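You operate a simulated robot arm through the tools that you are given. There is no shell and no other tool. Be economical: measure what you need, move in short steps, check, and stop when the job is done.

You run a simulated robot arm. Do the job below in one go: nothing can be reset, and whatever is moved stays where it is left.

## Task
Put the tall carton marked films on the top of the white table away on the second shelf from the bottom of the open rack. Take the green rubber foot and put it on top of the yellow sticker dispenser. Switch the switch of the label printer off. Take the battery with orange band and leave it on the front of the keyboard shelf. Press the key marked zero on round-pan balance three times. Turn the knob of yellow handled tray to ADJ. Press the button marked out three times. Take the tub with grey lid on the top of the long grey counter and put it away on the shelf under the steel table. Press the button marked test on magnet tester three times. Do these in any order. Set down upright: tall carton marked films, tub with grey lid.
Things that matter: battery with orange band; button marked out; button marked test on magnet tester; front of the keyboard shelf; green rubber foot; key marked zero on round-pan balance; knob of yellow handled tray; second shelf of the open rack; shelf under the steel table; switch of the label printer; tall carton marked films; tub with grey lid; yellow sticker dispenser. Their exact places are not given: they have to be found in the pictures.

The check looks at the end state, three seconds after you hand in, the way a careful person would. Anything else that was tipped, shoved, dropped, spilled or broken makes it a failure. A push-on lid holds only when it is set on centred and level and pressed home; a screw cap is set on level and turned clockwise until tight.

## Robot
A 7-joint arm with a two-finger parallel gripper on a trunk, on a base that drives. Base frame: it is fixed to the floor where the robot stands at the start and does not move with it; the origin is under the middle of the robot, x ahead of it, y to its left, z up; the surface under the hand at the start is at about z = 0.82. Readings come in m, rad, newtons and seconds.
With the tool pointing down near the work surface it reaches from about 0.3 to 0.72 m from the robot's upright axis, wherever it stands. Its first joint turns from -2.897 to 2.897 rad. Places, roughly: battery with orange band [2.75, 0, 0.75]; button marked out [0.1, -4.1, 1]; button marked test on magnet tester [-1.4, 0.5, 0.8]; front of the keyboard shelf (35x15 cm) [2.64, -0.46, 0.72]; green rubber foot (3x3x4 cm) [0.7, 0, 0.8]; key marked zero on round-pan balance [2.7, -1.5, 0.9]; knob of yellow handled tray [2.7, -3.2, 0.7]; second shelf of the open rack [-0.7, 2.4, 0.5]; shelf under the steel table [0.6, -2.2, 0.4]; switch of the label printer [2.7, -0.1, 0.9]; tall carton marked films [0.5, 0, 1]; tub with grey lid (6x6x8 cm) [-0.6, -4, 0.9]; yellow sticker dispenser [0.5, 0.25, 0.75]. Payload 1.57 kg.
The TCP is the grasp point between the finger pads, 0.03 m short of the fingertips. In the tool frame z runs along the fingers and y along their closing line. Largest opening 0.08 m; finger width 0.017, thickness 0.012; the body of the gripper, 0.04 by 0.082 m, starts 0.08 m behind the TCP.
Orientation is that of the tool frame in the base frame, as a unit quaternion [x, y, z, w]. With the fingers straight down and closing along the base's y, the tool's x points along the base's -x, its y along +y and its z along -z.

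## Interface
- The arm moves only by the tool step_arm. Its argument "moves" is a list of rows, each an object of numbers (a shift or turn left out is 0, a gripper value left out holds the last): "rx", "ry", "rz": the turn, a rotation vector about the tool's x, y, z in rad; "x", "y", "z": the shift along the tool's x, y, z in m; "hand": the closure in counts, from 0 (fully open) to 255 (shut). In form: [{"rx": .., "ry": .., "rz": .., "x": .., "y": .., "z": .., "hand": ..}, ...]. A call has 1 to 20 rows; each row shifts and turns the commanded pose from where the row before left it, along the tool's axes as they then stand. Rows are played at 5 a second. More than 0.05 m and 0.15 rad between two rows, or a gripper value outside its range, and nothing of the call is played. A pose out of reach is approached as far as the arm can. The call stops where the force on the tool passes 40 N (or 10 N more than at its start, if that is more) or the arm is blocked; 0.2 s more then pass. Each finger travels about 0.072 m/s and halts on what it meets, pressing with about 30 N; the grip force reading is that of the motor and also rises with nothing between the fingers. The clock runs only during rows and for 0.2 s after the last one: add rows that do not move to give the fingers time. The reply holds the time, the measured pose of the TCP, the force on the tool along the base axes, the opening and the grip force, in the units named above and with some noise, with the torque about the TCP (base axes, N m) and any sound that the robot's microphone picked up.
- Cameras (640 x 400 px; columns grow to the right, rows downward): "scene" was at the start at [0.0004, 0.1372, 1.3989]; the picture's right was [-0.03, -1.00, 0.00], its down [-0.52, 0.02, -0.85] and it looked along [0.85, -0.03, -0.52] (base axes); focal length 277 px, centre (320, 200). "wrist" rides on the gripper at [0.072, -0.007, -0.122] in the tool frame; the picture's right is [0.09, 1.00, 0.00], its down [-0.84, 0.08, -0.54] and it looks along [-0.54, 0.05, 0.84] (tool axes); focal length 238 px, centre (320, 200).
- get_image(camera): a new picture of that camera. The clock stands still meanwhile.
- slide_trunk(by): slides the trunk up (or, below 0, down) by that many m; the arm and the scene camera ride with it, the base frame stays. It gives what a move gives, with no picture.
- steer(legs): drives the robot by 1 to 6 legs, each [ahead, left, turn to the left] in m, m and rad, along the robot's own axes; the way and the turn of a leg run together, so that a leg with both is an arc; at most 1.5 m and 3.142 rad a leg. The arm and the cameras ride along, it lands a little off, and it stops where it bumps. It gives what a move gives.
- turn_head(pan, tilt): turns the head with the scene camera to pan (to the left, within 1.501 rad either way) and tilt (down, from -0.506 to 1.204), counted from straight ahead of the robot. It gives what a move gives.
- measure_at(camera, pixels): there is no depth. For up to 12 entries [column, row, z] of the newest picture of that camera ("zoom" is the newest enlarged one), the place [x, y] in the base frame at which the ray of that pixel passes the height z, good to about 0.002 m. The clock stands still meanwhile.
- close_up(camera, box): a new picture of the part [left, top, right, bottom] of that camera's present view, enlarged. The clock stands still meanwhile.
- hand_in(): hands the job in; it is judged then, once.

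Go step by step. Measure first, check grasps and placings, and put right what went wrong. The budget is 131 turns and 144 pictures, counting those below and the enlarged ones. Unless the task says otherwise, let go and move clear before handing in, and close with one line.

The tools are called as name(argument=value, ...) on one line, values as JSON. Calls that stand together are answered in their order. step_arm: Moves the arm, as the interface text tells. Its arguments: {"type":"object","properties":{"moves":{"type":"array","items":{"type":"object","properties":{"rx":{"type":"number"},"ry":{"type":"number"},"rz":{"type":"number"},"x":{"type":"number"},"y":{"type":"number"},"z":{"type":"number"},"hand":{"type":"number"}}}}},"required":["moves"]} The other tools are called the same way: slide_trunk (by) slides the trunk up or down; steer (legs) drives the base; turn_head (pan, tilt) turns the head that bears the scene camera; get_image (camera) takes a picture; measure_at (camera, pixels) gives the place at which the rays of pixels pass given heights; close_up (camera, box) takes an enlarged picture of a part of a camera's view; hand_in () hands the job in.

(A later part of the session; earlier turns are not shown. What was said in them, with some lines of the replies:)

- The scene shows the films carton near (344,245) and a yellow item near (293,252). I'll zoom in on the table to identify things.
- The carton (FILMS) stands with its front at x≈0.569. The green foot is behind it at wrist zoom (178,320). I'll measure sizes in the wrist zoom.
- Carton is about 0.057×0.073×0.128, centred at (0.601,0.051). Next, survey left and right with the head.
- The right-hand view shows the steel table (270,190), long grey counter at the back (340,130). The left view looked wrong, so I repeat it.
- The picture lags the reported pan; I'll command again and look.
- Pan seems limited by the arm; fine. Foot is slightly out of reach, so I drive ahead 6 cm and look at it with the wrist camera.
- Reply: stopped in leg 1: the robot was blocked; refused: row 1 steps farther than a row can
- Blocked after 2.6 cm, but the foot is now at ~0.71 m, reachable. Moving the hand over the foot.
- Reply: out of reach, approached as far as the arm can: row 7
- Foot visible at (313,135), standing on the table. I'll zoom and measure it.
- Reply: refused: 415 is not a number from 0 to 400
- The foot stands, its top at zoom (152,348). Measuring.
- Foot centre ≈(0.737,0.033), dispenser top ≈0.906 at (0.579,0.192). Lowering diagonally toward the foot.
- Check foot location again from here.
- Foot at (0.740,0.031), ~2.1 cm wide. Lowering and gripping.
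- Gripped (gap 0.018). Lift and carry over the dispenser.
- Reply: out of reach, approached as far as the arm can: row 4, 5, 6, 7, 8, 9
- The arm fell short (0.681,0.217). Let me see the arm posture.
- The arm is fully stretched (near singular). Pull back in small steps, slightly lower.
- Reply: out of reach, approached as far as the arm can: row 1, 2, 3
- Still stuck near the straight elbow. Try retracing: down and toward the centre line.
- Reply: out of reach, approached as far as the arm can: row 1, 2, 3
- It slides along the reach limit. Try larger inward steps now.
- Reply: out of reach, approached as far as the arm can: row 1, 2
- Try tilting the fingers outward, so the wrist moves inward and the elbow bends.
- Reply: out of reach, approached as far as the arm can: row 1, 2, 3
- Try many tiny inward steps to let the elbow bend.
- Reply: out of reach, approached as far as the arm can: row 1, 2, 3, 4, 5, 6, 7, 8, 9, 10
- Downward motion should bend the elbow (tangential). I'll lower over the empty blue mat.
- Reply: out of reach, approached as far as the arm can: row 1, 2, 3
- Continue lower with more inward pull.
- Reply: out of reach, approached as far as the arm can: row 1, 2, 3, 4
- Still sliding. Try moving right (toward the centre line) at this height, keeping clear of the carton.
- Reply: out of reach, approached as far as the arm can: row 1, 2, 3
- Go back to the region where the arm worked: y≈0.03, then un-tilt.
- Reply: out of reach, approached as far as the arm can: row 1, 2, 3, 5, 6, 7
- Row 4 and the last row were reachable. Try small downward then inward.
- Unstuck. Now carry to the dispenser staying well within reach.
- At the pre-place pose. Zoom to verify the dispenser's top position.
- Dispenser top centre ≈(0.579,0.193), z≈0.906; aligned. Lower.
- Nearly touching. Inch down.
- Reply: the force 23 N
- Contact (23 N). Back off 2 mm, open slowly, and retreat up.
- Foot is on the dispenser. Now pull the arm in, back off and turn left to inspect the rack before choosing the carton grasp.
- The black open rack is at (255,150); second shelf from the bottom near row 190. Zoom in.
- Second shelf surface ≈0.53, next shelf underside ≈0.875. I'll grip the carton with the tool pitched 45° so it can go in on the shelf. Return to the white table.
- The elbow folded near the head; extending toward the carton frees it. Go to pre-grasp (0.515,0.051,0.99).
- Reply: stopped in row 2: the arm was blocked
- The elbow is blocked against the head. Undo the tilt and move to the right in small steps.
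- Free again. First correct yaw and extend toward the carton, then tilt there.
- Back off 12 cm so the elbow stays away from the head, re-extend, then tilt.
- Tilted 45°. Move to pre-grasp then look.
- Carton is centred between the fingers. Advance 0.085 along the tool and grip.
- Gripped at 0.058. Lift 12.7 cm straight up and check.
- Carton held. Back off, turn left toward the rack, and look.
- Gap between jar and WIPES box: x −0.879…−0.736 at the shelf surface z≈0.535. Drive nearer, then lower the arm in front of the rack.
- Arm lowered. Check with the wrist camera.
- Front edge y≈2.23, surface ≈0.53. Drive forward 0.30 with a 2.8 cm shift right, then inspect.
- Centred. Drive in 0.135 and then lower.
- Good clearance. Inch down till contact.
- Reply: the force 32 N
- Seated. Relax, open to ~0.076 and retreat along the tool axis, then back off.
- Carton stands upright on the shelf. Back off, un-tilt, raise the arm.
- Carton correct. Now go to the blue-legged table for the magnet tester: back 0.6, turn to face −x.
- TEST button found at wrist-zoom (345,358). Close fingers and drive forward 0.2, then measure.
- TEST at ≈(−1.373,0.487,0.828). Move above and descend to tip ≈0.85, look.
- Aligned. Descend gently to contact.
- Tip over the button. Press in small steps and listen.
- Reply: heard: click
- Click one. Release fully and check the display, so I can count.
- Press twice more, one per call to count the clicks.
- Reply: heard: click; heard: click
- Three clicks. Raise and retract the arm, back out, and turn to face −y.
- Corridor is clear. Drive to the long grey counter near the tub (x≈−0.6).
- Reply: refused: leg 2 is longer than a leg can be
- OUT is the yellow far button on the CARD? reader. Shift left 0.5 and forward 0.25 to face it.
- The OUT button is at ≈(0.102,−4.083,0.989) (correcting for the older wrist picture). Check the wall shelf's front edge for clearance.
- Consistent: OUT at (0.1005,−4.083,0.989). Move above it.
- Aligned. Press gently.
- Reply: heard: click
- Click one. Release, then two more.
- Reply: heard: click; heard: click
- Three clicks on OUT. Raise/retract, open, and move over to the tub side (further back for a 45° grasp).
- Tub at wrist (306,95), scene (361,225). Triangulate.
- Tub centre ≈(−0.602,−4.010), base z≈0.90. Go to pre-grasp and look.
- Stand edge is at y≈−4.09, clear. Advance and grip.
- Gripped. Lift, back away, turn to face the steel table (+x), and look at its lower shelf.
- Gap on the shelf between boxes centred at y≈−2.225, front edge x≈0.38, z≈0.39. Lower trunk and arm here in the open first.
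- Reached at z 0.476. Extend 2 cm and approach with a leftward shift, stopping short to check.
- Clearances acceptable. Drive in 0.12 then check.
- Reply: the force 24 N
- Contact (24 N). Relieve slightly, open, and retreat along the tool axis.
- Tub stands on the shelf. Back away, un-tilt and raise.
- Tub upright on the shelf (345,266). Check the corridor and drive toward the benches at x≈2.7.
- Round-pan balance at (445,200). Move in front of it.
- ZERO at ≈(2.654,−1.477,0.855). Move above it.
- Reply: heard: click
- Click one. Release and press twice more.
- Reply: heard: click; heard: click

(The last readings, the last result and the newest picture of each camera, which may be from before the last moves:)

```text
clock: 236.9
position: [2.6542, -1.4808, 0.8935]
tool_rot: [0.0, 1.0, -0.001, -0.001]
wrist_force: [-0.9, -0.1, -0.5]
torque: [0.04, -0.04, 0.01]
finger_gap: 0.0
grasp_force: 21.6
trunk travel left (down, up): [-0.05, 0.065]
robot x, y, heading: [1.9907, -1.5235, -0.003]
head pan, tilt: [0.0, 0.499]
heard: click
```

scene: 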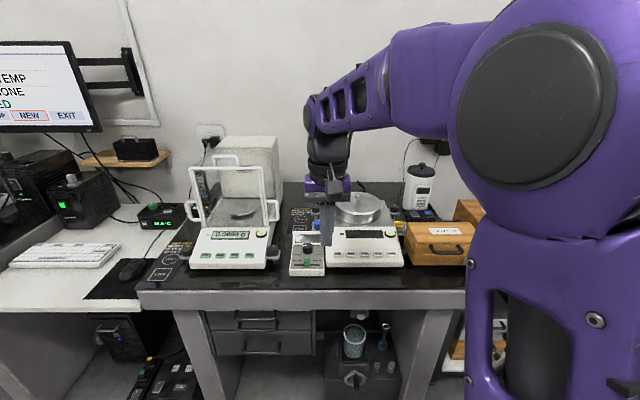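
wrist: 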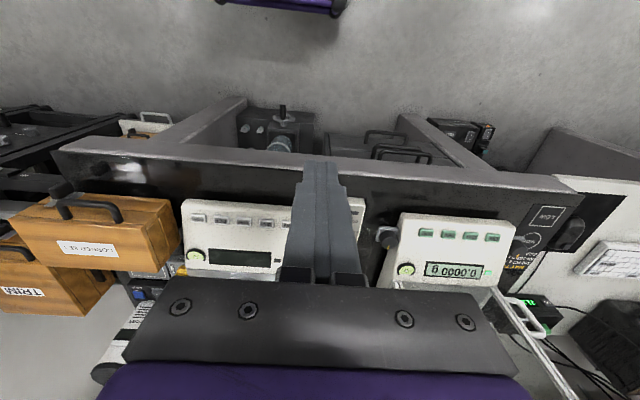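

Three clicks. Retract and strafe right to the yellow-handled tray region (y≈−3.2).

step_arm(moves=[{"z": -0.045}, {"z": -0.045}, {"z": -0.045}, {"z": -0.045, "x": 0.02}, {"x": 0.045}, {"x": 0.045}, {"x": 0.045}, {"x": 0.045}, {}])

steer(legs=[[-0.1, -0.85, 0], [0, -0.8, 0]])

get_image(camera="scene")

```text
clock: 238.9
position: [2.4522, -1.4812, 1.0725]
tool_rot: [0.0, 1.0, -0.001, -0.001]
wrist_force: [-0.3, -0.5, 0.3]
torque: [0.02, -0.01, -0.01]
finger_gap: 0.0002
grasp_force: 21.3
trunk travel left (down, up): [-0.05, 0.065]
robot x, y, heading: [1.9883, -1.5238, 0.002]
head pan, tilt: [0.0, 0.499]
```

```text
clock: 255.1
position: [2.3449, -3.126, 1.073]
tool_rot: [0.003, 1.0, -0.001, -0.001]
wrist_force: [0.7, 0.6, -0.4]
torque: [-0.04, 0.0, -0.02]
finger_gap: 0.0
grasp_force: 21.4
trunk travel left (down, up): [-0.05, 0.065]
robot x, y, heading: [1.881, -3.1674, -0.008]
head pan, tilt: [0.0, 0.499]
```

```text
39 pictures are left
```

scene: 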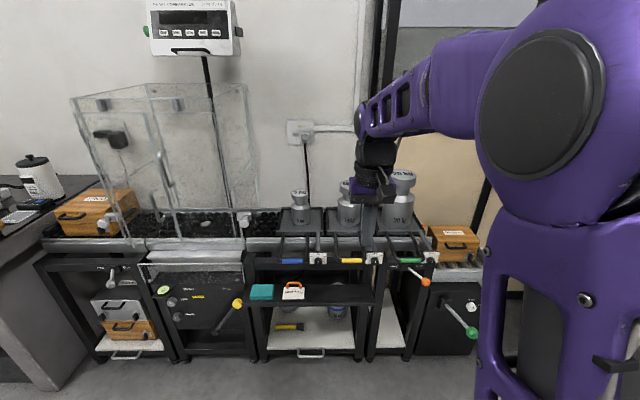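

close_up(camera="scene", box=[270, 180, 450, 290])

```text
3.56 times, centred on (360, 235) of scene
```

zoom: 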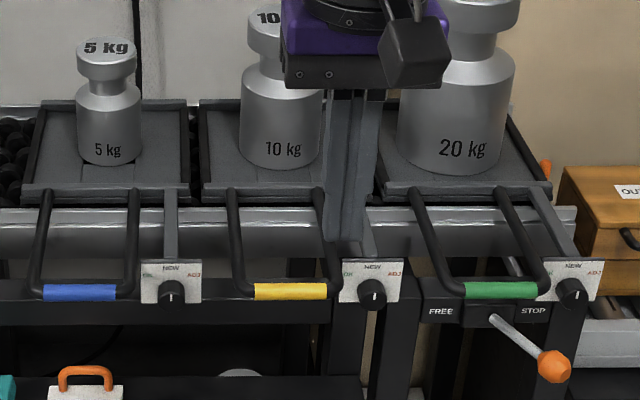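

close_up(camera="scene", box=[345, 240, 395, 275])

get_image(camera="wrist")

```text
11.43 times, centred on (370, 258) of scene
```

zoom: 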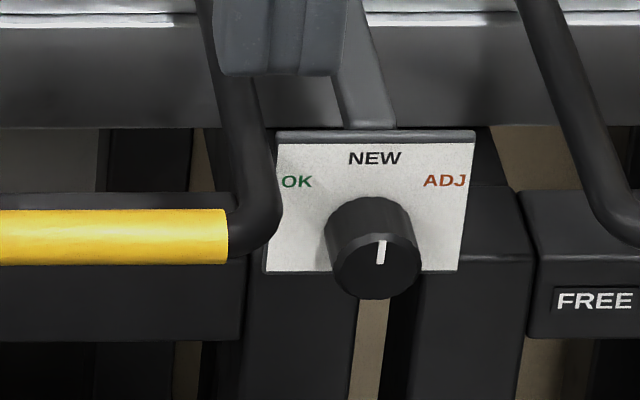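

```text
36 pictures are left
```

wrist: 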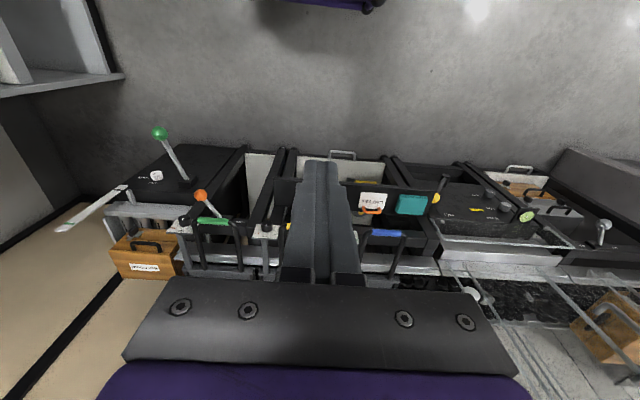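

Knob now at NEW, ADJ is clockwise. Zoom the wrist view at the plate near (267,231) to triangulate.

close_up(camera="wrist", box=[240, 205, 300, 250])

measure_at(camera="scene", pixels=[[374.8, 263.7, 0.65], [374.8, 263.7, 0.7], [374.8, 263.7, 0.75]])

```text
8.89 times, centred on (270, 228) of wrist
```

zoom: 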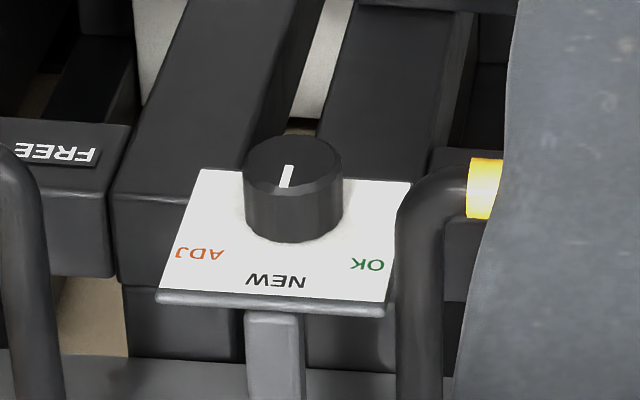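

```text
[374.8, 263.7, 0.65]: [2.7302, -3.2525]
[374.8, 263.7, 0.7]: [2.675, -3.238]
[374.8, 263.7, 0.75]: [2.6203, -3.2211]
```

measure_at(camera="wrist", pixels=[[266.85, 224.1, 0.65], [266.85, 224.1, 0.7], [266.85, 224.1, 0.75], [266.85, 230.5, 0.7]])

measure_at(camera="zoom", pixels=[[244, 180, 0.7], [342, 180, 0.7], [200, 170, 0.7], [412, 182, 0.7], [440, 165, 0.7]])

```text
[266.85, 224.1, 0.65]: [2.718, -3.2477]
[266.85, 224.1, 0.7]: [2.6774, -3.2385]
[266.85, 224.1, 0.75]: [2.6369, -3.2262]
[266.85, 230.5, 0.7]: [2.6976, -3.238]
```

```text
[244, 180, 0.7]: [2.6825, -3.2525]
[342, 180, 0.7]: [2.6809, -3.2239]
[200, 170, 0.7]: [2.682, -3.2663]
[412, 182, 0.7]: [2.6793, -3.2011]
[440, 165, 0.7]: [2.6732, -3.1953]
```

Knob cap at ≈(2.684,−3.240,0.692), axis horizontal facing the robot. Lower trunk, reposition, lower the arm in front and start pitching the tool horizontal.

slide_trunk(by=-0.05)

steer(legs=[[0.1, -0.1, 0.008]])

step_arm(moves=[{"x": -0.0165, "z": 0.043}, {"x": -0.0165, "z": 0.043}, {"x": -0.0165, "z": 0.043}, {"x": -0.0165, "z": 0.043}, {"x": -0.0165, "z": 0.043}, {"x": -0.0165, "z": 0.043}, {"x": -0.0165, "z": 0.042}, {"ry": -0.131}, {"ry": -0.131}, {"ry": -0.131}, {"ry": -0.131}, {"ry": -0.131}, {"ry": -0.131}, {"ry": -0.131}, {"ry": -0.131}, {}])

get_image(camera="scene")

```text
clock: 256.0
position: [2.3456, -3.1258, 1.0239]
tool_rot: [0.003, 1.0, -0.001, -0.001]
wrist_force: [0.1, 0.1, -0.7]
torque: [0.02, -0.02, 0.03]
finger_gap: 0.0
grasp_force: 21.2
trunk travel left (down, up): [0.0, 0.115]
robot x, y, heading: [1.8835, -3.1635, -0.013]
head pan, tilt: [0.0, 0.499]
```

```text
clock: 257.6
position: [2.4443, -3.2193, 1.0236]
tool_rot: [-0.002, 1.0, -0.001, -0.001]
wrist_force: [-0.2, -0.3, -0.1]
torque: [0.0, -0.01, -0.02]
finger_gap: 0.0
grasp_force: 20.9
trunk travel left (down, up): [0.0, 0.115]
robot x, y, heading: [1.9774, -3.2622, 0.006]
head pan, tilt: [0.0, 0.499]
```

```text
clock: 261.0
position: [2.5602, -3.2197, 0.7226]
tool_rot: [-0.002, 0.866, 0.0, 0.5]
wrist_force: [0.2, 0.3, -0.2]
torque: [0.03, 0.0, 0.0]
finger_gap: 0.0002
grasp_force: 21.5
trunk travel left (down, up): [0.0, 0.115]
robot x, y, heading: [1.9767, -3.2649, -0.0]
head pan, tilt: [0.0, 0.499]
```

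```text
34 pictures are left
```

scene: 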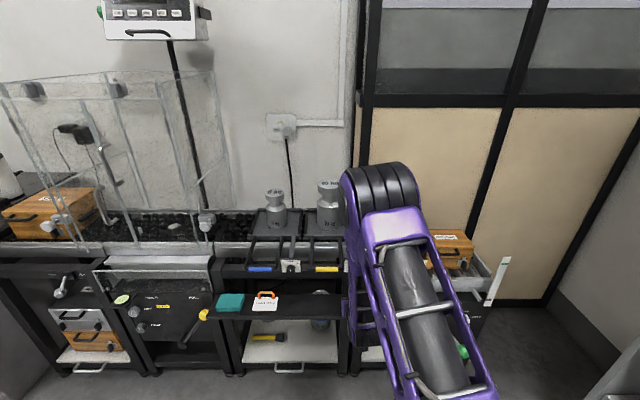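

60° reached without trouble. Finish the pitch to horizontal and then roll −115° for a near-vertical finger line; open the hand.

step_arm(moves=[{"ry": -0.131, "x": 0.002, "z": 0.01}, {"ry": -0.131, "z": 0.01}, {"ry": -0.131}, {"ry": -0.13}, {}])

step_arm(moves=[{"rz": -0.1434, "hand": 100}, {"rz": -0.1434}, {"rz": -0.1434}, {"rz": -0.1434}, {"rz": -0.1434}, {"rz": -0.1434}, {"rz": -0.1434}, {"rz": -0.1434}, {"rz": -0.1434}, {"rz": -0.1434}, {"rz": -0.1434}, {"rz": -0.1434}, {"rz": -0.1434}, {"rz": -0.1434}, {}])

get_image(camera="wrist")

```text
clock: 262.2
position: [2.5763, -3.2198, 0.7118]
tool_rot: [-0.002, 0.707, 0.001, 0.707]
wrist_force: [-0.6, -0.3, 0.3]
torque: [0.01, 0.01, 0.01]
finger_gap: 0.0002
grasp_force: 20.9
trunk travel left (down, up): [0.0, 0.115]
robot x, y, heading: [1.9806, -3.2651, 0.003]
head pan, tilt: [0.0, 0.499]
```

```text
clock: 265.4
position: [2.5765, -3.2201, 0.7117]
tool_rot: [0.598, -0.377, 0.597, -0.379]
wrist_force: [0.0, -0.1, -0.2]
torque: [0.02, 0.0, 0.0]
finger_gap: 0.0484
grasp_force: 0.1
trunk travel left (down, up): [0.0, 0.115]
robot x, y, heading: [1.9785, -3.261, -0.001]
head pan, tilt: [0.0, 0.499]
```

```text
33 pictures are left
```

wrist: 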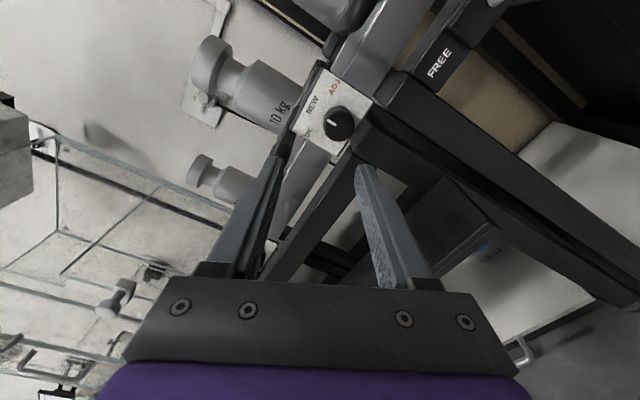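

Horizontal tool achieved; knob at wrist (337,124). Align laterally and check.

step_arm(moves=[{"x": 0.0098, "y": 0.0263}, {}])

get_image(camera="wrist")

measure_at(camera="wrist", pixels=[[320, 100, 0.692], [320, 110, 0.692], [320, 120, 0.692]])

```text
clock: 266.0
position: [2.5752, -3.2398, 0.6907]
tool_rot: [0.597, -0.378, 0.596, -0.381]
wrist_force: [0.4, -0.5, -0.4]
torque: [0.02, -0.04, 0.01]
finger_gap: 0.0485
grasp_force: 0.0
trunk travel left (down, up): [0.0, 0.115]
robot x, y, heading: [1.9802, -3.2652, 0.004]
head pan, tilt: [0.0, 0.499]
```

```text
32 pictures are left
```

wrist: 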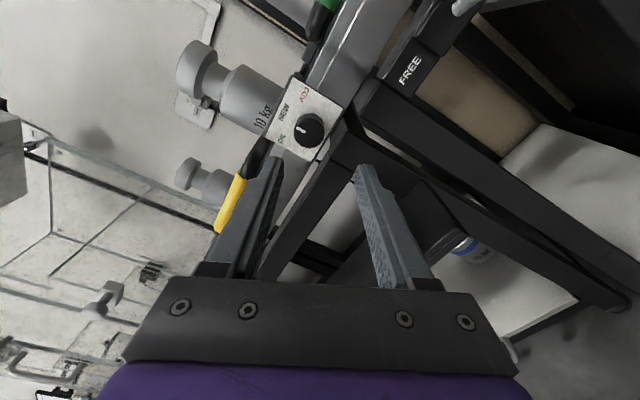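

```text
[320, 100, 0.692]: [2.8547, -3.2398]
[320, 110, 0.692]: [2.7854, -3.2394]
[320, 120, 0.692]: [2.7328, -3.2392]
```

close_up(camera="wrist", box=[265, 80, 345, 180])

measure_at(camera="wrist", pixels=[[308, 130, 0.692], [308, 130, 0.697], [308, 130, 0.702], [308, 130, 0.707]])

```text
4.00 times, centred on (305, 130) of wrist
```

zoom: 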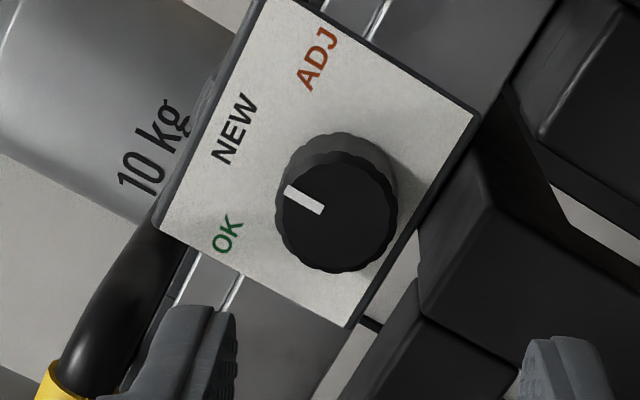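

```text
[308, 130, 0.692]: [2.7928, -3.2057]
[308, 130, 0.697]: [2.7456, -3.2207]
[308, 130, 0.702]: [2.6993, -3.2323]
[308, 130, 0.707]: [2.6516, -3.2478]
```

Corrected knob height z≈0.703. Adjust, advance to near contact and check.

step_arm(moves=[{"x": 0.0033, "y": -0.0117}, {"z": 0.03}, {"z": 0.03}, {}])

close_up(camera="wrist", box=[240, 80, 400, 220])

```text
clock: 267.0
position: [2.637, -3.2373, 0.7039]
tool_rot: [0.597, -0.378, 0.597, -0.381]
wrist_force: [-0.1, -0.1, -0.1]
torque: [-0.01, 0.0, -0.01]
finger_gap: 0.0485
grasp_force: 0.1
trunk travel left (down, up): [0.0, 0.115]
robot x, y, heading: [1.9751, -3.266, 0.001]
head pan, tilt: [0.0, 0.499]
```

```text
2.86 times, centred on (320, 150) of wrist
```

zoom: 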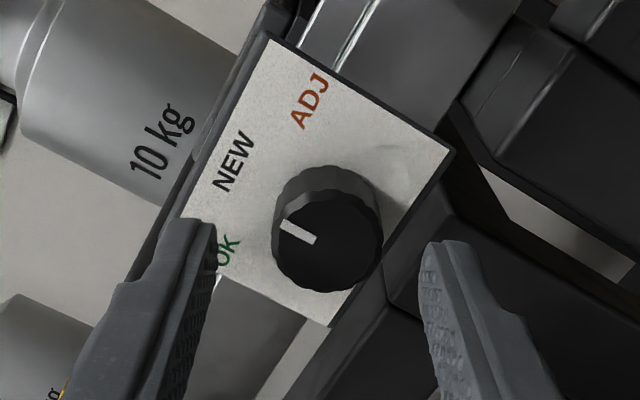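

Aligned. Advance 3 cm and grip the knob.

step_arm(moves=[{"z": 0.015}, {"z": 0.013}, {}, {"hand": 150}, {"hand": 255}, {}, {}])

close_up(camera="wrist", box=[240, 80, 400, 220])

```text
clock: 268.6
position: [2.6651, -3.2369, 0.7026]
tool_rot: [0.598, -0.379, 0.595, -0.38]
wrist_force: [1.3, -2.7, -6.6]
torque: [-0.01, 0.01, -0.06]
finger_gap: 0.0282
grasp_force: 37.6
trunk travel left (down, up): [0.0, 0.115]
robot x, y, heading: [1.9773, -3.2649, 0.002]
head pan, tilt: [0.0, 0.499]
```

```text
2.86 times, centred on (320, 150) of wrist
```

zoom: 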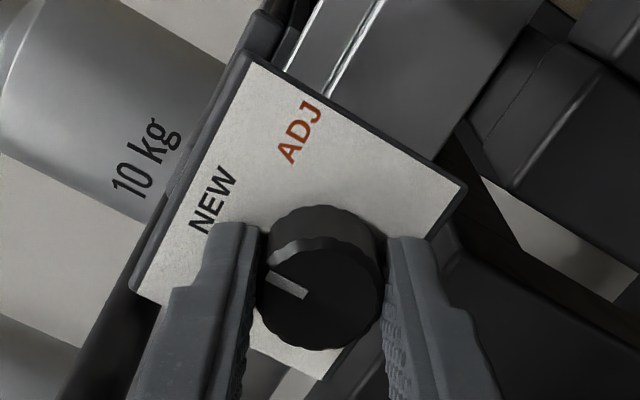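

Gripped. Rotate clockwise 50° (rz +0.87).

step_arm(moves=[{"rz": 0.11}, {"rz": 0.11}, {"rz": 0.11}, {"rz": 0.11}, {"rz": 0.11}, {"rz": 0.11}, {"rz": 0.11}, {"rz": 0.1}, {}])

close_up(camera="wrist", box=[240, 80, 400, 220])

```text
clock: 270.6
position: [2.664, -3.2374, 0.702]
tool_rot: [-0.383, 0.597, -0.379, 0.595]
wrist_force: [4.2, 0.2, -21.0]
torque: [-0.01, -0.33, 0.16]
finger_gap: 0.0283
grasp_force: 38.0
trunk travel left (down, up): [0.0, 0.115]
robot x, y, heading: [1.9797, -3.2636, 0.004]
head pan, tilt: [0.0, 0.499]
```

```text
2.86 times, centred on (320, 150) of wrist
```

zoom: 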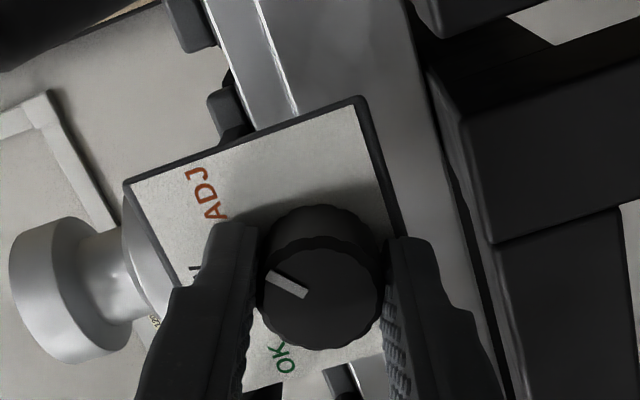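

Pointer now lines up with ADJ. Release, retreat and verify.

step_arm(moves=[{"hand": 180}, {"hand": 100}, {}, {"z": -0.03}, {"z": -0.04}, {"z": -0.04}, {}])

get_image(camera="wrist")

close_up(camera="wrist", box=[250, 60, 390, 180])

```text
clock: 272.2
position: [2.5535, -3.2374, 0.7049]
tool_rot: [-0.383, 0.595, -0.379, 0.596]
wrist_force: [-0.1, 0.3, 0.2]
torque: [0.01, -0.01, 0.02]
finger_gap: 0.0486
grasp_force: 0.0
trunk travel left (down, up): [0.0, 0.115]
robot x, y, heading: [1.9781, -3.266, -0.0]
head pan, tilt: [0.0, 0.499]
```

```text
27 pictures are left
```

wrist: 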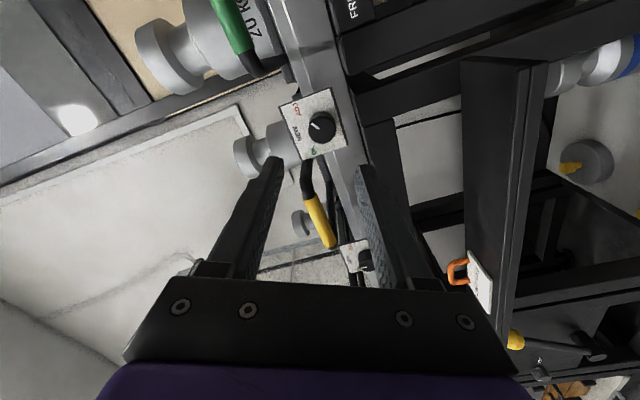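

```text
3.33 times, centred on (320, 120) of wrist
```

zoom: 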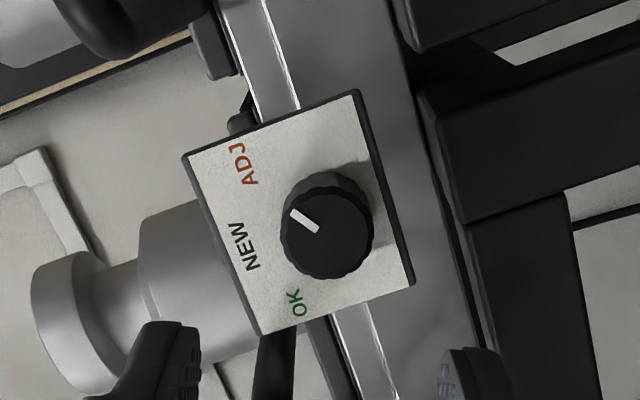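

Knob points at ADJ. Restore the tool to pointing down and raise.

step_arm(moves=[{"rz": 0.142}, {"rz": 0.142}, {"rz": 0.142}, {"rz": 0.142}, {"rz": 0.142}, {"rz": 0.142}, {"rz": 0.142}, {"rz": 0.143}, {"ry": 0.131}, {"ry": 0.131}, {"ry": 0.131}, {"ry": 0.131}, {"ry": 0.131}, {"ry": 0.131}, {"ry": 0.131}, {"ry": 0.131}, {"ry": 0.131}, {"ry": 0.131}, {"ry": 0.131}, {"ry": 0.13}])

step_arm(moves=[{"z": -0.045}, {"z": -0.045}, {"z": -0.045}, {"z": -0.045}, {"z": -0.045}, {"z": -0.045}, {"z": -0.045, "x": 0.02}, {"x": 0.045}, {"x": 0.045}, {}])

slide_trunk(by=0.05)

steer(legs=[[-0.15, 1.45, 0], [0, 1.45, 0], [0, 0.1, 0]])

get_image(camera="scene")

```text
clock: 276.4
position: [2.5545, -3.2382, 0.7051]
tool_rot: [-0.002, 1.0, -0.001, -0.002]
wrist_force: [0.3, 0.8, -0.3]
torque: [-0.02, -0.03, 0.01]
finger_gap: 0.0482
grasp_force: 0.1
trunk travel left (down, up): [0.0, 0.115]
robot x, y, heading: [1.9787, -3.2653, -0.0]
head pan, tilt: [0.0, 0.499]
```

```text
clock: 278.6
position: [2.4435, -3.2366, 1.0186]
tool_rot: [-0.003, 1.0, -0.001, -0.001]
wrist_force: [0.2, -0.1, -0.8]
torque: [0.0, 0.02, 0.01]
finger_gap: 0.0486
grasp_force: 0.0
trunk travel left (down, up): [0.0, 0.115]
robot x, y, heading: [1.9798, -3.2631, 0.001]
head pan, tilt: [0.0, 0.499]
```

```text
clock: 279.5
position: [2.4438, -3.2382, 1.0698]
tool_rot: [-0.002, 1.0, -0.001, -0.001]
wrist_force: [-0.8, 0.2, -0.8]
torque: [0.04, -0.04, -0.04]
finger_gap: 0.0484
grasp_force: 0.1
trunk travel left (down, up): [-0.05, 0.065]
robot x, y, heading: [1.9798, -3.2624, 0.003]
head pan, tilt: [0.0, 0.499]
```

```text
clock: 308.6
position: [2.3031, -0.2313, 1.0697]
tool_rot: [-0.003, 1.0, -0.001, 0.0]
wrist_force: [-0.3, 0.0, 0.3]
torque: [0.0, 0.0, 0.0]
finger_gap: 0.0485
grasp_force: 0.0
trunk travel left (down, up): [-0.05, 0.065]
robot x, y, heading: [1.8397, -0.263, 0.005]
head pan, tilt: [0.0, 0.499]
```

```text
25 pictures are left
```

scene: 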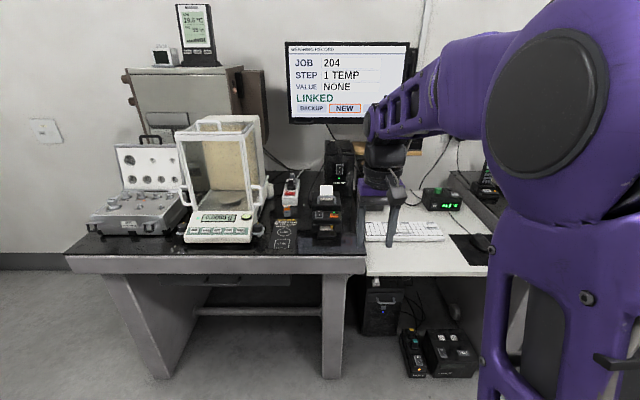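

close_up(camera="scene", box=[260, 160, 370, 250])

```text
4.44 times, centred on (315, 205) of scene
```

zoom: 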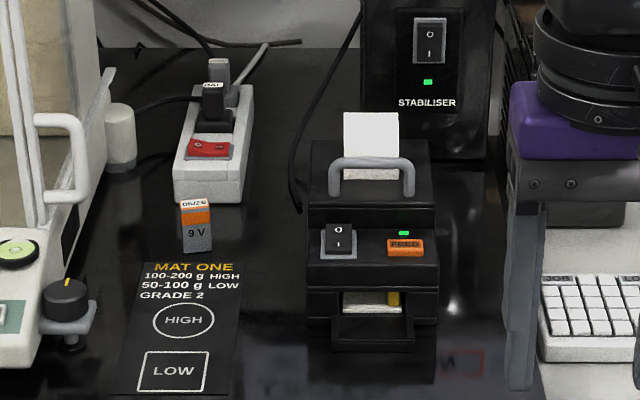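

Printer rocker at zoom (340,240) (0 is the far side), battery at zoom (196,225). Move closer and triangulate.

steer(legs=[[0.15, 0.18, -0.005]])

step_arm(moves=[{"hand": 255}, {}, {}])

get_image(camera="wrist")

get_image(camera="scene")

close_up(camera="scene", box=[260, 180, 400, 280])

```text
clock: 310.9
position: [2.4516, -0.0551, 1.0697]
tool_rot: [0.0, 1.0, -0.001, 0.0]
wrist_force: [1.0, -0.2, 0.0]
torque: [0.0, 0.0, 0.03]
finger_gap: 0.0486
grasp_force: 0.0
trunk travel left (down, up): [-0.05, 0.065]
robot x, y, heading: [1.9888, -0.0826, -0.002]
head pan, tilt: [0.0, 0.499]
```

```text
clock: 311.7
position: [2.452, -0.0543, 1.0696]
tool_rot: [0.0, 1.0, 0.0, 0.0]
wrist_force: [-0.7, -0.5, -0.2]
torque: [-0.02, 0.03, -0.02]
finger_gap: 0.0
grasp_force: 21.5
trunk travel left (down, up): [-0.05, 0.065]
robot x, y, heading: [1.987, -0.0816, -0.002]
head pan, tilt: [0.0, 0.499]
```

```text
23 pictures are left
```

wrist: 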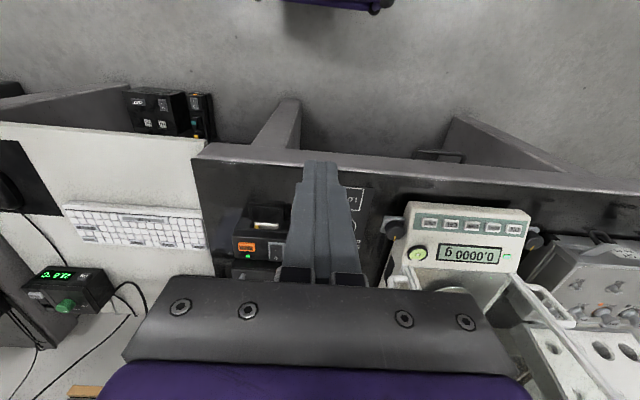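

```text
22 pictures are left
```

scene: 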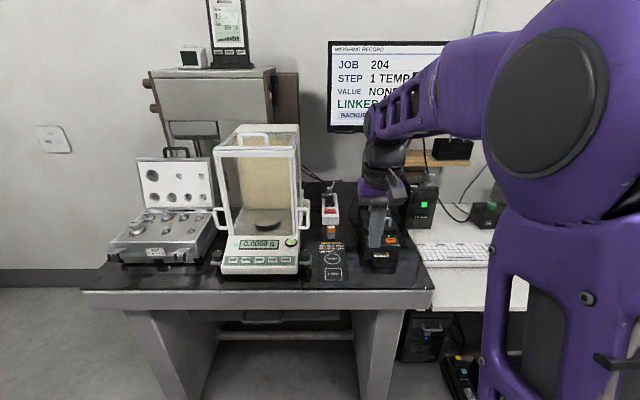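

```text
4.00 times, centred on (330, 230) of scene
```

zoom: 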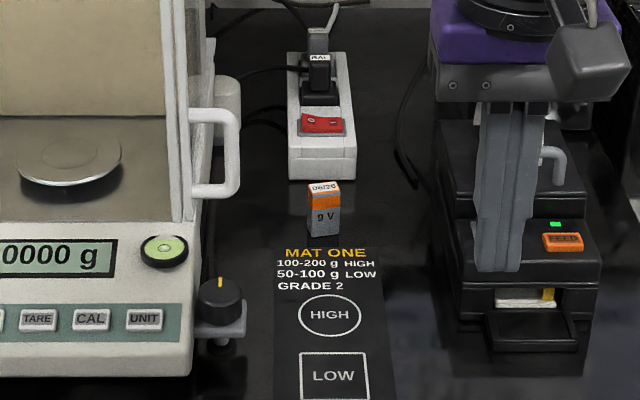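

close_up(camera="wrist", box=[220, 190, 320, 270])

measure_at(camera="scene", pixels=[[390.5, 240.2, 0.84], [390.5, 240.2, 0.88], [330.8, 239.5, 0.8], [330.8, 239.5, 0.82], [330.8, 226.5, 0.87]])

measure_at(camera="wrist", pixels=[[245, 247, 0.84], [245, 247, 0.88], [276, 251, 0.84], [276, 251, 0.88]])

```text
5.00 times, centred on (270, 230) of wrist
```

zoom: 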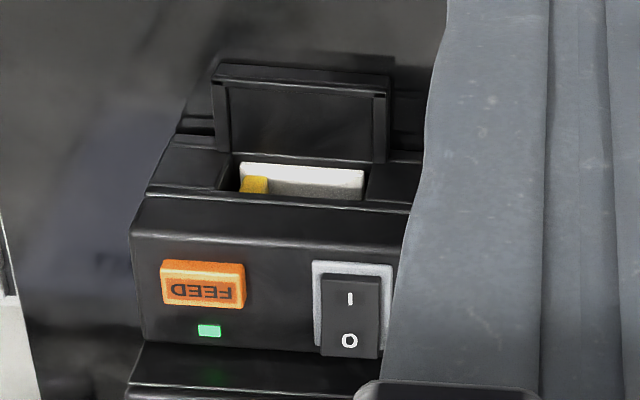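

```text
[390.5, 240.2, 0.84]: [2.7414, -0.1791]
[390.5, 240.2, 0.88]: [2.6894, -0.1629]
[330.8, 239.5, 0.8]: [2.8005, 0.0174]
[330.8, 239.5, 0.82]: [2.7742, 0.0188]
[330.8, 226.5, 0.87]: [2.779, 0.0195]
```

```text
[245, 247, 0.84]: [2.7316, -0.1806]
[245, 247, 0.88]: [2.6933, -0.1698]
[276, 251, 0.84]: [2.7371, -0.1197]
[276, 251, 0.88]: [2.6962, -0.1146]
```

Measure the rocker ends and drive forward 0.1 for reach.

measure_at(camera="wrist", pixels=[[275.8, 258.4, 0.872], [276, 250, 0.872], [276, 253, 0.872], [267.5, 244, 0.868], [284, 260, 0.868]])

steer(legs=[[0.1, 0, 0]])

```text
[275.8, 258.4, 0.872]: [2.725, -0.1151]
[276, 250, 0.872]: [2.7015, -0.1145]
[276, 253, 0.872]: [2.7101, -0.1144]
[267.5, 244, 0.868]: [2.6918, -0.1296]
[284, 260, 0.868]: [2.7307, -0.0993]
```

```text
clock: 312.9
position: [2.5531, -0.056, 1.0698]
tool_rot: [0.0, 1.0, -0.001, -0.001]
wrist_force: [0.3, -0.4, -0.1]
torque: [0.02, 0.02, -0.02]
finger_gap: 0.0002
grasp_force: 21.2
trunk travel left (down, up): [-0.05, 0.065]
robot x, y, heading: [2.0879, -0.0822, -0.004]
head pan, tilt: [0.0, 0.499]
```

Rocker spans x 2.695–2.73, y≈−0.1145. Move above the 0 end.

step_arm(moves=[{"x": -0.0338, "y": -0.0117, "z": 0.02}, {"x": -0.0338, "y": -0.0117, "z": 0.02}, {"x": -0.0338, "y": -0.0117, "z": 0.02}, {"x": -0.0338, "y": -0.0117, "z": 0.02}, {"x": -0.0338, "y": -0.0117, "z": 0.025}, {"z": 0.03}, {}])

get_image(camera="wrist")

close_up(camera="scene", box=[310, 200, 450, 300])

```text
clock: 314.5
position: [2.7206, -0.1135, 0.9332]
tool_rot: [-0.001, 1.0, -0.001, -0.001]
wrist_force: [-0.3, -0.6, 0.2]
torque: [-0.03, -0.01, 0.02]
finger_gap: 0.0
grasp_force: 21.8
trunk travel left (down, up): [-0.05, 0.065]
robot x, y, heading: [2.0861, -0.0799, -0.006]
head pan, tilt: [0.0, 0.499]
```

```text
19 pictures are left
```

wrist: 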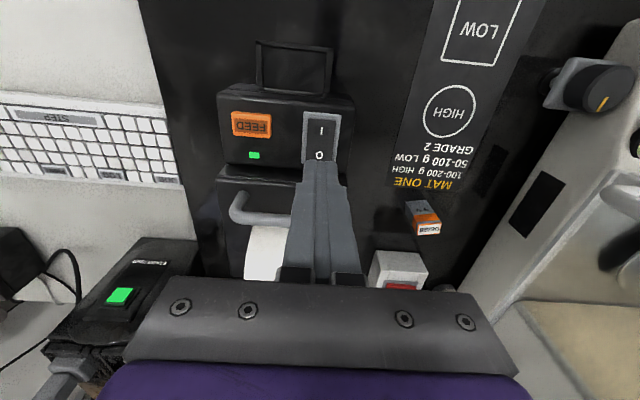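

```text
4.00 times, centred on (380, 250) of scene
```

zoom: 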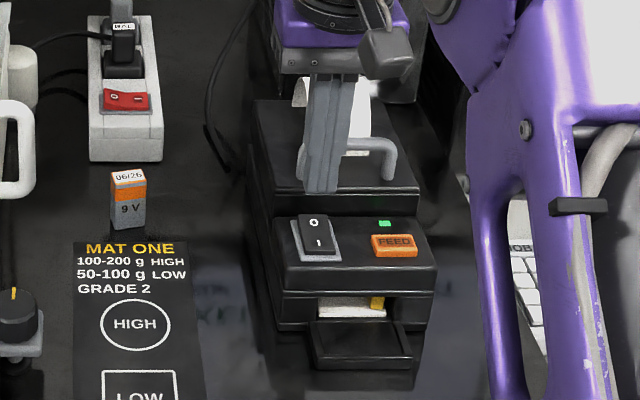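

measure_at(camera="wrist", pixels=[[319, 153, 0.872], [321, 131, 0.872], [240, 163, 0.868], [240, 172, 0.9], [337, 158, 0.868], [422, 215, 0.83], [428, 230, 0.85], [413, 200, 0.8]])

```text
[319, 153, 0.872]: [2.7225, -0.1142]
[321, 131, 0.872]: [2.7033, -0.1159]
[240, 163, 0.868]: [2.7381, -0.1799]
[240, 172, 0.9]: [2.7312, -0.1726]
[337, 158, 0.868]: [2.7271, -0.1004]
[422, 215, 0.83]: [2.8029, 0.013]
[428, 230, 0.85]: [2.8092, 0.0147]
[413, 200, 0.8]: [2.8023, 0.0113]
```

Aligned on 0. Press down in small steps.

step_arm(moves=[{"z": 0.018}, {"z": 0.005}, {"z": 0.004}, {"z": 0.003}, {"z": 0.003}, {}])

```text
clock: 315.9
position: [2.7213, -0.1139, 0.902]
tool_rot: [0.0, 1.0, -0.001, 0.0]
wrist_force: [2.6, -0.2, 1.6]
torque: [0.03, 0.0, -0.03]
finger_gap: 0.0001
grasp_force: 21.2
trunk travel left (down, up): [-0.05, 0.065]
robot x, y, heading: [2.0888, -0.0805, -0.004]
head pan, tilt: [0.0, 0.499]
```

step_arm(moves=[{"z": 0.002}, {"z": 0.002}, {"z": 0.001}, {}])

```text
clock: 316.9
position: [2.7207, -0.1137, 0.9019]
tool_rot: [0.0, 1.0, -0.002, 0.005]
wrist_force: [2.1, 0.4, 40.6]
torque: [0.08, 0.18, 0.0]
finger_gap: 0.0
grasp_force: 21.3
trunk travel left (down, up): [-0.05, 0.065]
robot x, y, heading: [2.0858, -0.083, -0.0]
head pan, tilt: [0.0, 0.499]
```

Hard stop with no click reported. Lift and look.

step_arm(moves=[{"z": -0.02}, {"z": -0.03}, {}])

close_up(camera="wrist", box=[210, 80, 370, 200])

```text
clock: 317.7
position: [2.7205, -0.1153, 0.9449]
tool_rot: [0.0, 1.0, -0.001, -0.001]
wrist_force: [0.0, 0.5, -0.6]
torque: [-0.03, 0.01, 0.0]
finger_gap: 0.0
grasp_force: 20.8
trunk travel left (down, up): [-0.05, 0.065]
robot x, y, heading: [2.0859, -0.0818, -0.002]
head pan, tilt: [0.0, 0.499]
```

```text
3.33 times, centred on (290, 140) of wrist
```

zoom: 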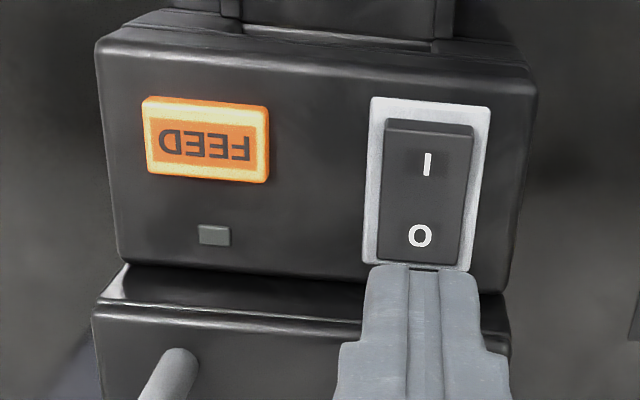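

LED is off and the rocker flipped: printer is off. Now the battery at ≈(2.808,0.014), bench z≈0.80. Raise, drive forward 8 cm, and look.

step_arm(moves=[{"z": -0.045}, {"z": -0.045, "x": 0.02}, {"x": 0.03, "y": 0.04}, {"x": 0.03, "y": 0.04}, {"y": 0.045, "hand": 80}, {}])

steer(legs=[[0.08, 0, 0]])

get_image(camera="wrist")

get_image(camera="scene")

```text
clock: 319.1
position: [2.6409, 0.0127, 1.0386]
tool_rot: [-0.001, 1.0, -0.002, -0.001]
wrist_force: [1.1, 0.4, 0.5]
torque: [0.01, 0.02, -0.02]
finger_gap: 0.055
grasp_force: 0.1
trunk travel left (down, up): [-0.05, 0.065]
robot x, y, heading: [2.0885, -0.0815, -0.007]
head pan, tilt: [0.0, 0.499]
```

```text
clock: 320.1
position: [2.7208, 0.0121, 1.0362]
tool_rot: [0.0, 1.0, -0.001, -0.001]
wrist_force: [0.3, 0.7, -0.1]
torque: [0.01, -0.01, 0.01]
finger_gap: 0.0549
grasp_force: 0.0
trunk travel left (down, up): [-0.05, 0.065]
robot x, y, heading: [2.1655, -0.0803, -0.001]
head pan, tilt: [0.0, 0.499]
```

```text
16 pictures are left
```

wrist: 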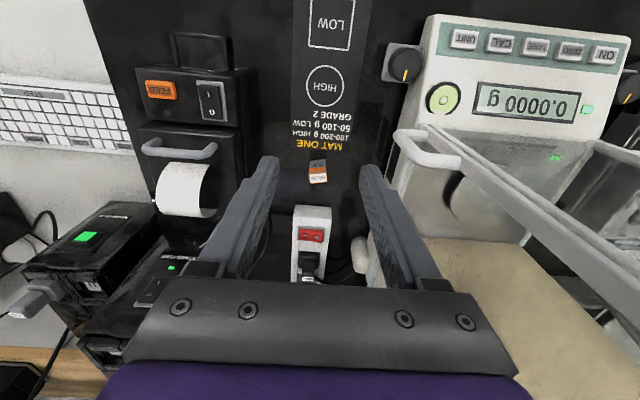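

```text
15 pictures are left
```

scene: 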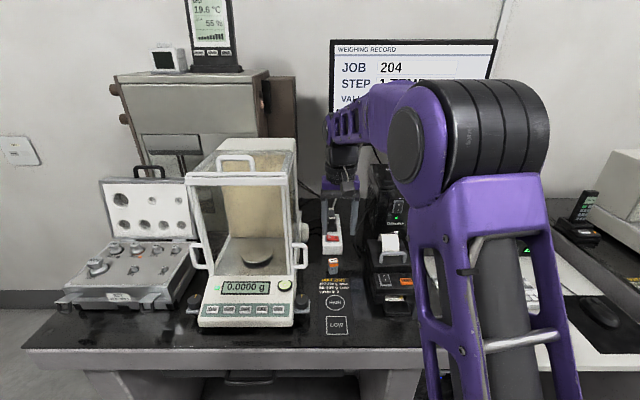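

measure_at(camera="wrist", pixels=[[318, 178, 0.848], [318, 178, 0.84], [309, 177, 0.848], [327, 177, 0.848], [317, 160, 0.8], [405, 155, 0.95], [375, 245, 0.83], [312, 206, 0.85]])

measure_at(camera="scene", pixels=[[333, 260, 0.848], [333, 274, 0.8]])

close_up(camera="wrist", box=[290, 140, 350, 200])

```text
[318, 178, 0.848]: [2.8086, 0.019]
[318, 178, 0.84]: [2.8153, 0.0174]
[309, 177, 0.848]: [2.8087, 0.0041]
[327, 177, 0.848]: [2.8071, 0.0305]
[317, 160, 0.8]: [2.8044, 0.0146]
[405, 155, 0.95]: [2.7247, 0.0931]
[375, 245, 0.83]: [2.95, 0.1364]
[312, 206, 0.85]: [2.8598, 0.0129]
```

```text
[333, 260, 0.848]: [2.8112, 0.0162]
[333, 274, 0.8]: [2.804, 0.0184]
```

```text
6.67 times, centred on (320, 170) of wrist
```

zoom: 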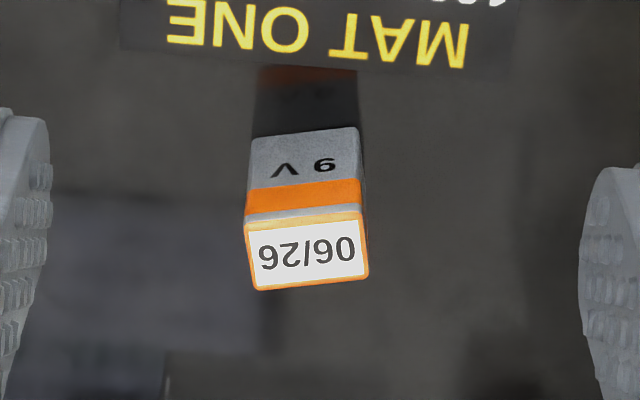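

Battery centre ≈(2.811,0.017), top 0.848. Descend and grip.

step_arm(moves=[{"x": -0.045, "y": 0.0025}, {"x": -0.045, "y": 0.0025}, {"z": 0.045}, {"z": 0.045}, {"z": 0.045}, {"z": 0.04}, {"z": 0.022}, {}, {"hand": 160}, {"hand": 255}, {}, {}])

close_up(camera="wrist", box=[220, 80, 420, 240])

```text
clock: 322.7
position: [2.8104, 0.0158, 0.8392]
tool_rot: [0.001, 1.0, 0.0, 0.0]
wrist_force: [-0.3, 0.0, -0.2]
torque: [-0.01, 0.02, 0.02]
finger_gap: 0.0256
grasp_force: 30.1
trunk travel left (down, up): [-0.05, 0.065]
robot x, y, heading: [2.1664, -0.0849, -0.003]
head pan, tilt: [0.0, 0.499]
```

```text
2.50 times, centred on (320, 160) of wrist
```

zoom: 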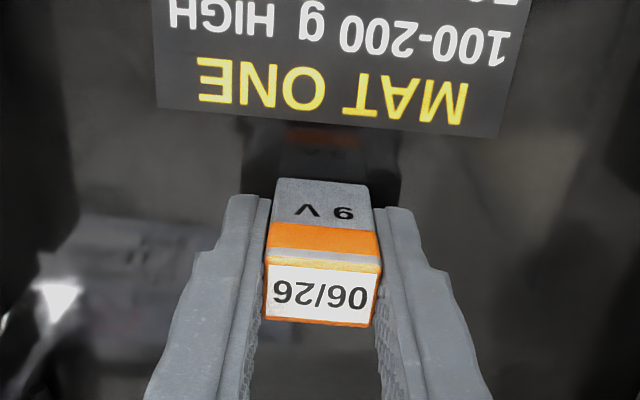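

Battery held (0.0256). Lift, retract, and move in front of the keyboard shelf.

step_arm(moves=[{"z": -0.03}, {"z": -0.045}, {"z": -0.045}, {"z": -0.045}, {"z": -0.035}, {"x": 0.045}, {"x": 0.045}, {"x": 0.045}, {"x": 0.04}, {}])

steer(legs=[[-0.12, -0.45, 0]])

get_image(camera="wrist")

get_image(camera="scene")

```text
clock: 324.9
position: [2.6376, 0.0169, 1.0406]
tool_rot: [0.0, 1.0, -0.001, -0.001]
wrist_force: [-1.0, 0.0, -0.4]
torque: [0.02, 0.0, -0.01]
finger_gap: 0.0261
grasp_force: 30.3
trunk travel left (down, up): [-0.05, 0.065]
robot x, y, heading: [2.1658, -0.0819, -0.001]
head pan, tilt: [0.0, 0.499]
```

```text
clock: 329.8
position: [2.5164, -0.4299, 1.0405]
tool_rot: [-0.002, 1.0, -0.001, -0.001]
wrist_force: [-0.9, -0.3, -0.3]
torque: [0.01, -0.01, -0.03]
finger_gap: 0.0256
grasp_force: 30.3
trunk travel left (down, up): [-0.05, 0.065]
robot x, y, heading: [2.051, -0.5281, 0.001]
head pan, tilt: [0.0, 0.499]
```

```text
12 pictures are left
```

wrist: 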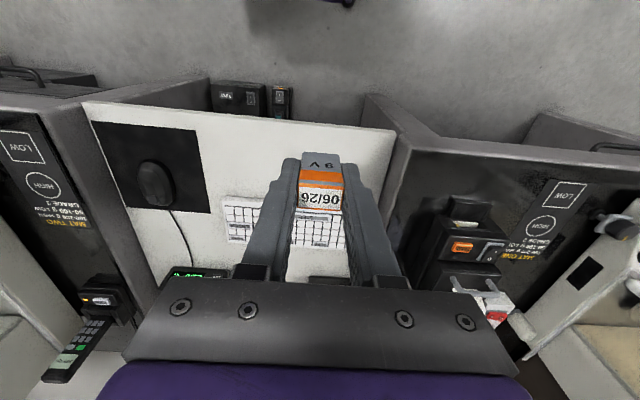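

```text
11 pictures are left
```

scene: 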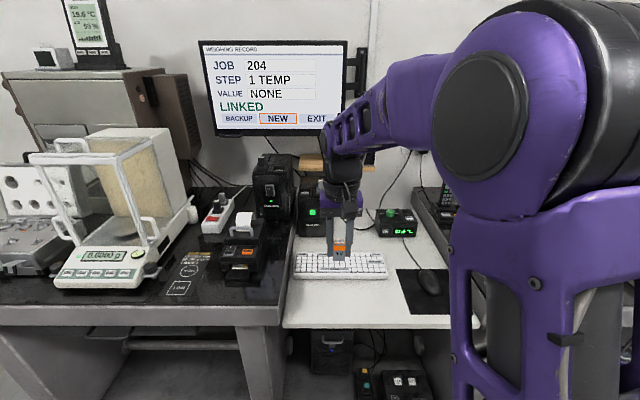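

measure_at(camera="wrist", pixels=[[300, 121, 0.72], [100, 108, 0.72], [390, 130, 0.72], [230, 200, 0.735], [205, 205, 0.72]])

measure_at(camera="scene", pixels=[[340, 326, 0.72], [340, 326, 0.7], [340, 281, 0.72], [296, 281, 0.72], [386, 279, 0.72], [410, 315, 0.72], [288, 318, 0.72]])

```text
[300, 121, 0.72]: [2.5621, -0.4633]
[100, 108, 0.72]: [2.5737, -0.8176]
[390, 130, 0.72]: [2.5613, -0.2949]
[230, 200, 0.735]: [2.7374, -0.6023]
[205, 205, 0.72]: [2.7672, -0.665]
```

```text
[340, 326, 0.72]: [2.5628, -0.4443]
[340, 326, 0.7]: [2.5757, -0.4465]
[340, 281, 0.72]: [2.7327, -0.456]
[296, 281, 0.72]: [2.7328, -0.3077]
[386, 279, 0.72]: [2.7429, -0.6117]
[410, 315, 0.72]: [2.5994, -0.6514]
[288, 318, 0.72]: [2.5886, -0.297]
```

Shelf front edge x≈2.563, keyboard front x≈2.733, z≈0.72. Place at (2.64,−0.46).

step_arm(moves=[{"x": -0.042, "y": -0.01}, {"x": -0.042, "y": -0.01}, {"x": -0.04, "y": -0.01}, {"z": 0.045}, {"z": 0.045}, {"z": 0.045}, {"z": 0.045}, {"z": 0.045}, {"z": 0.035}, {"z": 0.012}, {}])

get_image(camera="scene")

```text
clock: 332.2
position: [2.6408, -0.4595, 0.7689]
tool_rot: [-0.003, 1.0, 0.0, -0.001]
wrist_force: [0.2, 0.8, -0.2]
torque: [-0.01, -0.01, -0.01]
finger_gap: 0.0256
grasp_force: 30.6
trunk travel left (down, up): [-0.05, 0.065]
robot x, y, heading: [2.0483, -0.5303, -0.001]
head pan, tilt: [0.0, 0.499]
```

```text
10 pictures are left
5 turns are left
```

scene: 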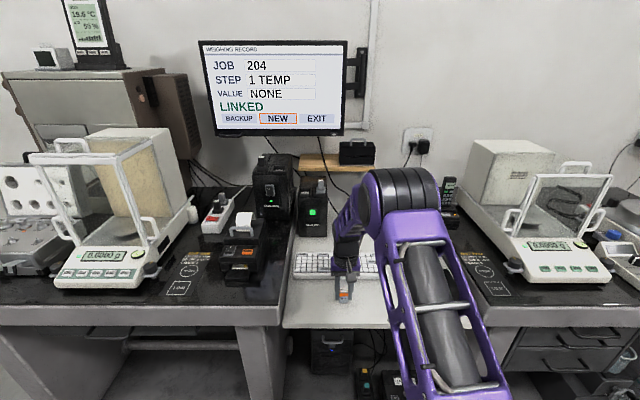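

About 1 cm above the shelf; only 5 turns left. Inch down until contact.

step_arm(moves=[{"z": 0.005}, {"z": 0.002}, {"z": 0.0015}, {}])

step_arm(moves=[{"z": 0.0015}, {}])

```text
clock: 333.2
position: [2.642, -0.4594, 0.7616]
tool_rot: [-0.003, 1.0, -0.001, 0.002]
wrist_force: [-1.5, 0.5, 24.4]
torque: [0.04, 0.03, 0.03]
finger_gap: 0.026
grasp_force: 30.2
trunk travel left (down, up): [-0.05, 0.065]
robot x, y, heading: [2.0475, -0.5285, 0.005]
head pan, tilt: [0.0, 0.499]
```

```text
clock: 333.8
position: [2.641, -0.4592, 0.7614]
tool_rot: [-0.003, 1.0, 0.0, 0.002]
wrist_force: [3.6, 1.1, 24.8]
torque: [0.02, -0.15, 0.01]
finger_gap: 0.0256
grasp_force: 29.9
trunk travel left (down, up): [-0.05, 0.065]
robot x, y, heading: [2.0455, -0.5286, 0.005]
head pan, tilt: [0.0, 0.499]
4 turns are left
```

In contact. Relieve, open and rise, then check.

step_arm(moves=[{"z": -0.0025}, {"hand": 200}, {"hand": 150}, {"hand": 100}, {}, {}, {"z": -0.03}, {"z": -0.045}, {"z": -0.045}, {"z": -0.045}, {"z": -0.045}, {"z": -0.045}, {"x": 0.04}, {"x": 0.04}, {}])

get_image(camera="wrist")

close_up(camera="scene", box=[200, 200, 420, 340])

```text
clock: 337.0
position: [2.5591, -0.4588, 1.0164]
tool_rot: [-0.003, 1.0, -0.001, -0.001]
wrist_force: [-0.7, -0.3, -0.5]
torque: [0.0, 0.0, -0.04]
finger_gap: 0.0486
grasp_force: 0.1
trunk travel left (down, up): [-0.05, 0.065]
robot x, y, heading: [2.0457, -0.5316, 0.002]
head pan, tilt: [0.0, 0.499]
```

```text
9 pictures are left
```

wrist: 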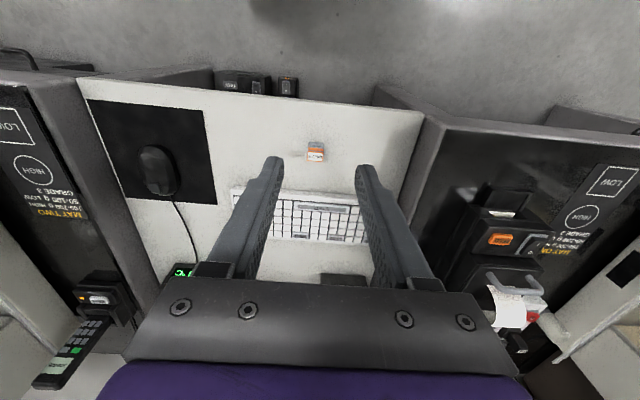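

```text
2.86 times, centred on (310, 270) of scene
3 turns are left
```

zoom: 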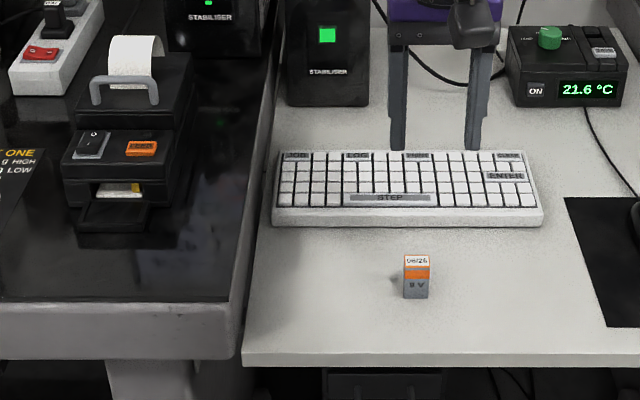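

The battery stands in front of the keyboard at zoom (416,276). The printer's rocker is flipped and its LED is dark. The hand is clear, so I am handing in.

hand_in()

```text
The job is handed in.
```

I carried out all nine tasks and handed the job in. The one I am least sure of is the tray knob: it reads ADJ, but its pointer may sit a few degrees past the mark.
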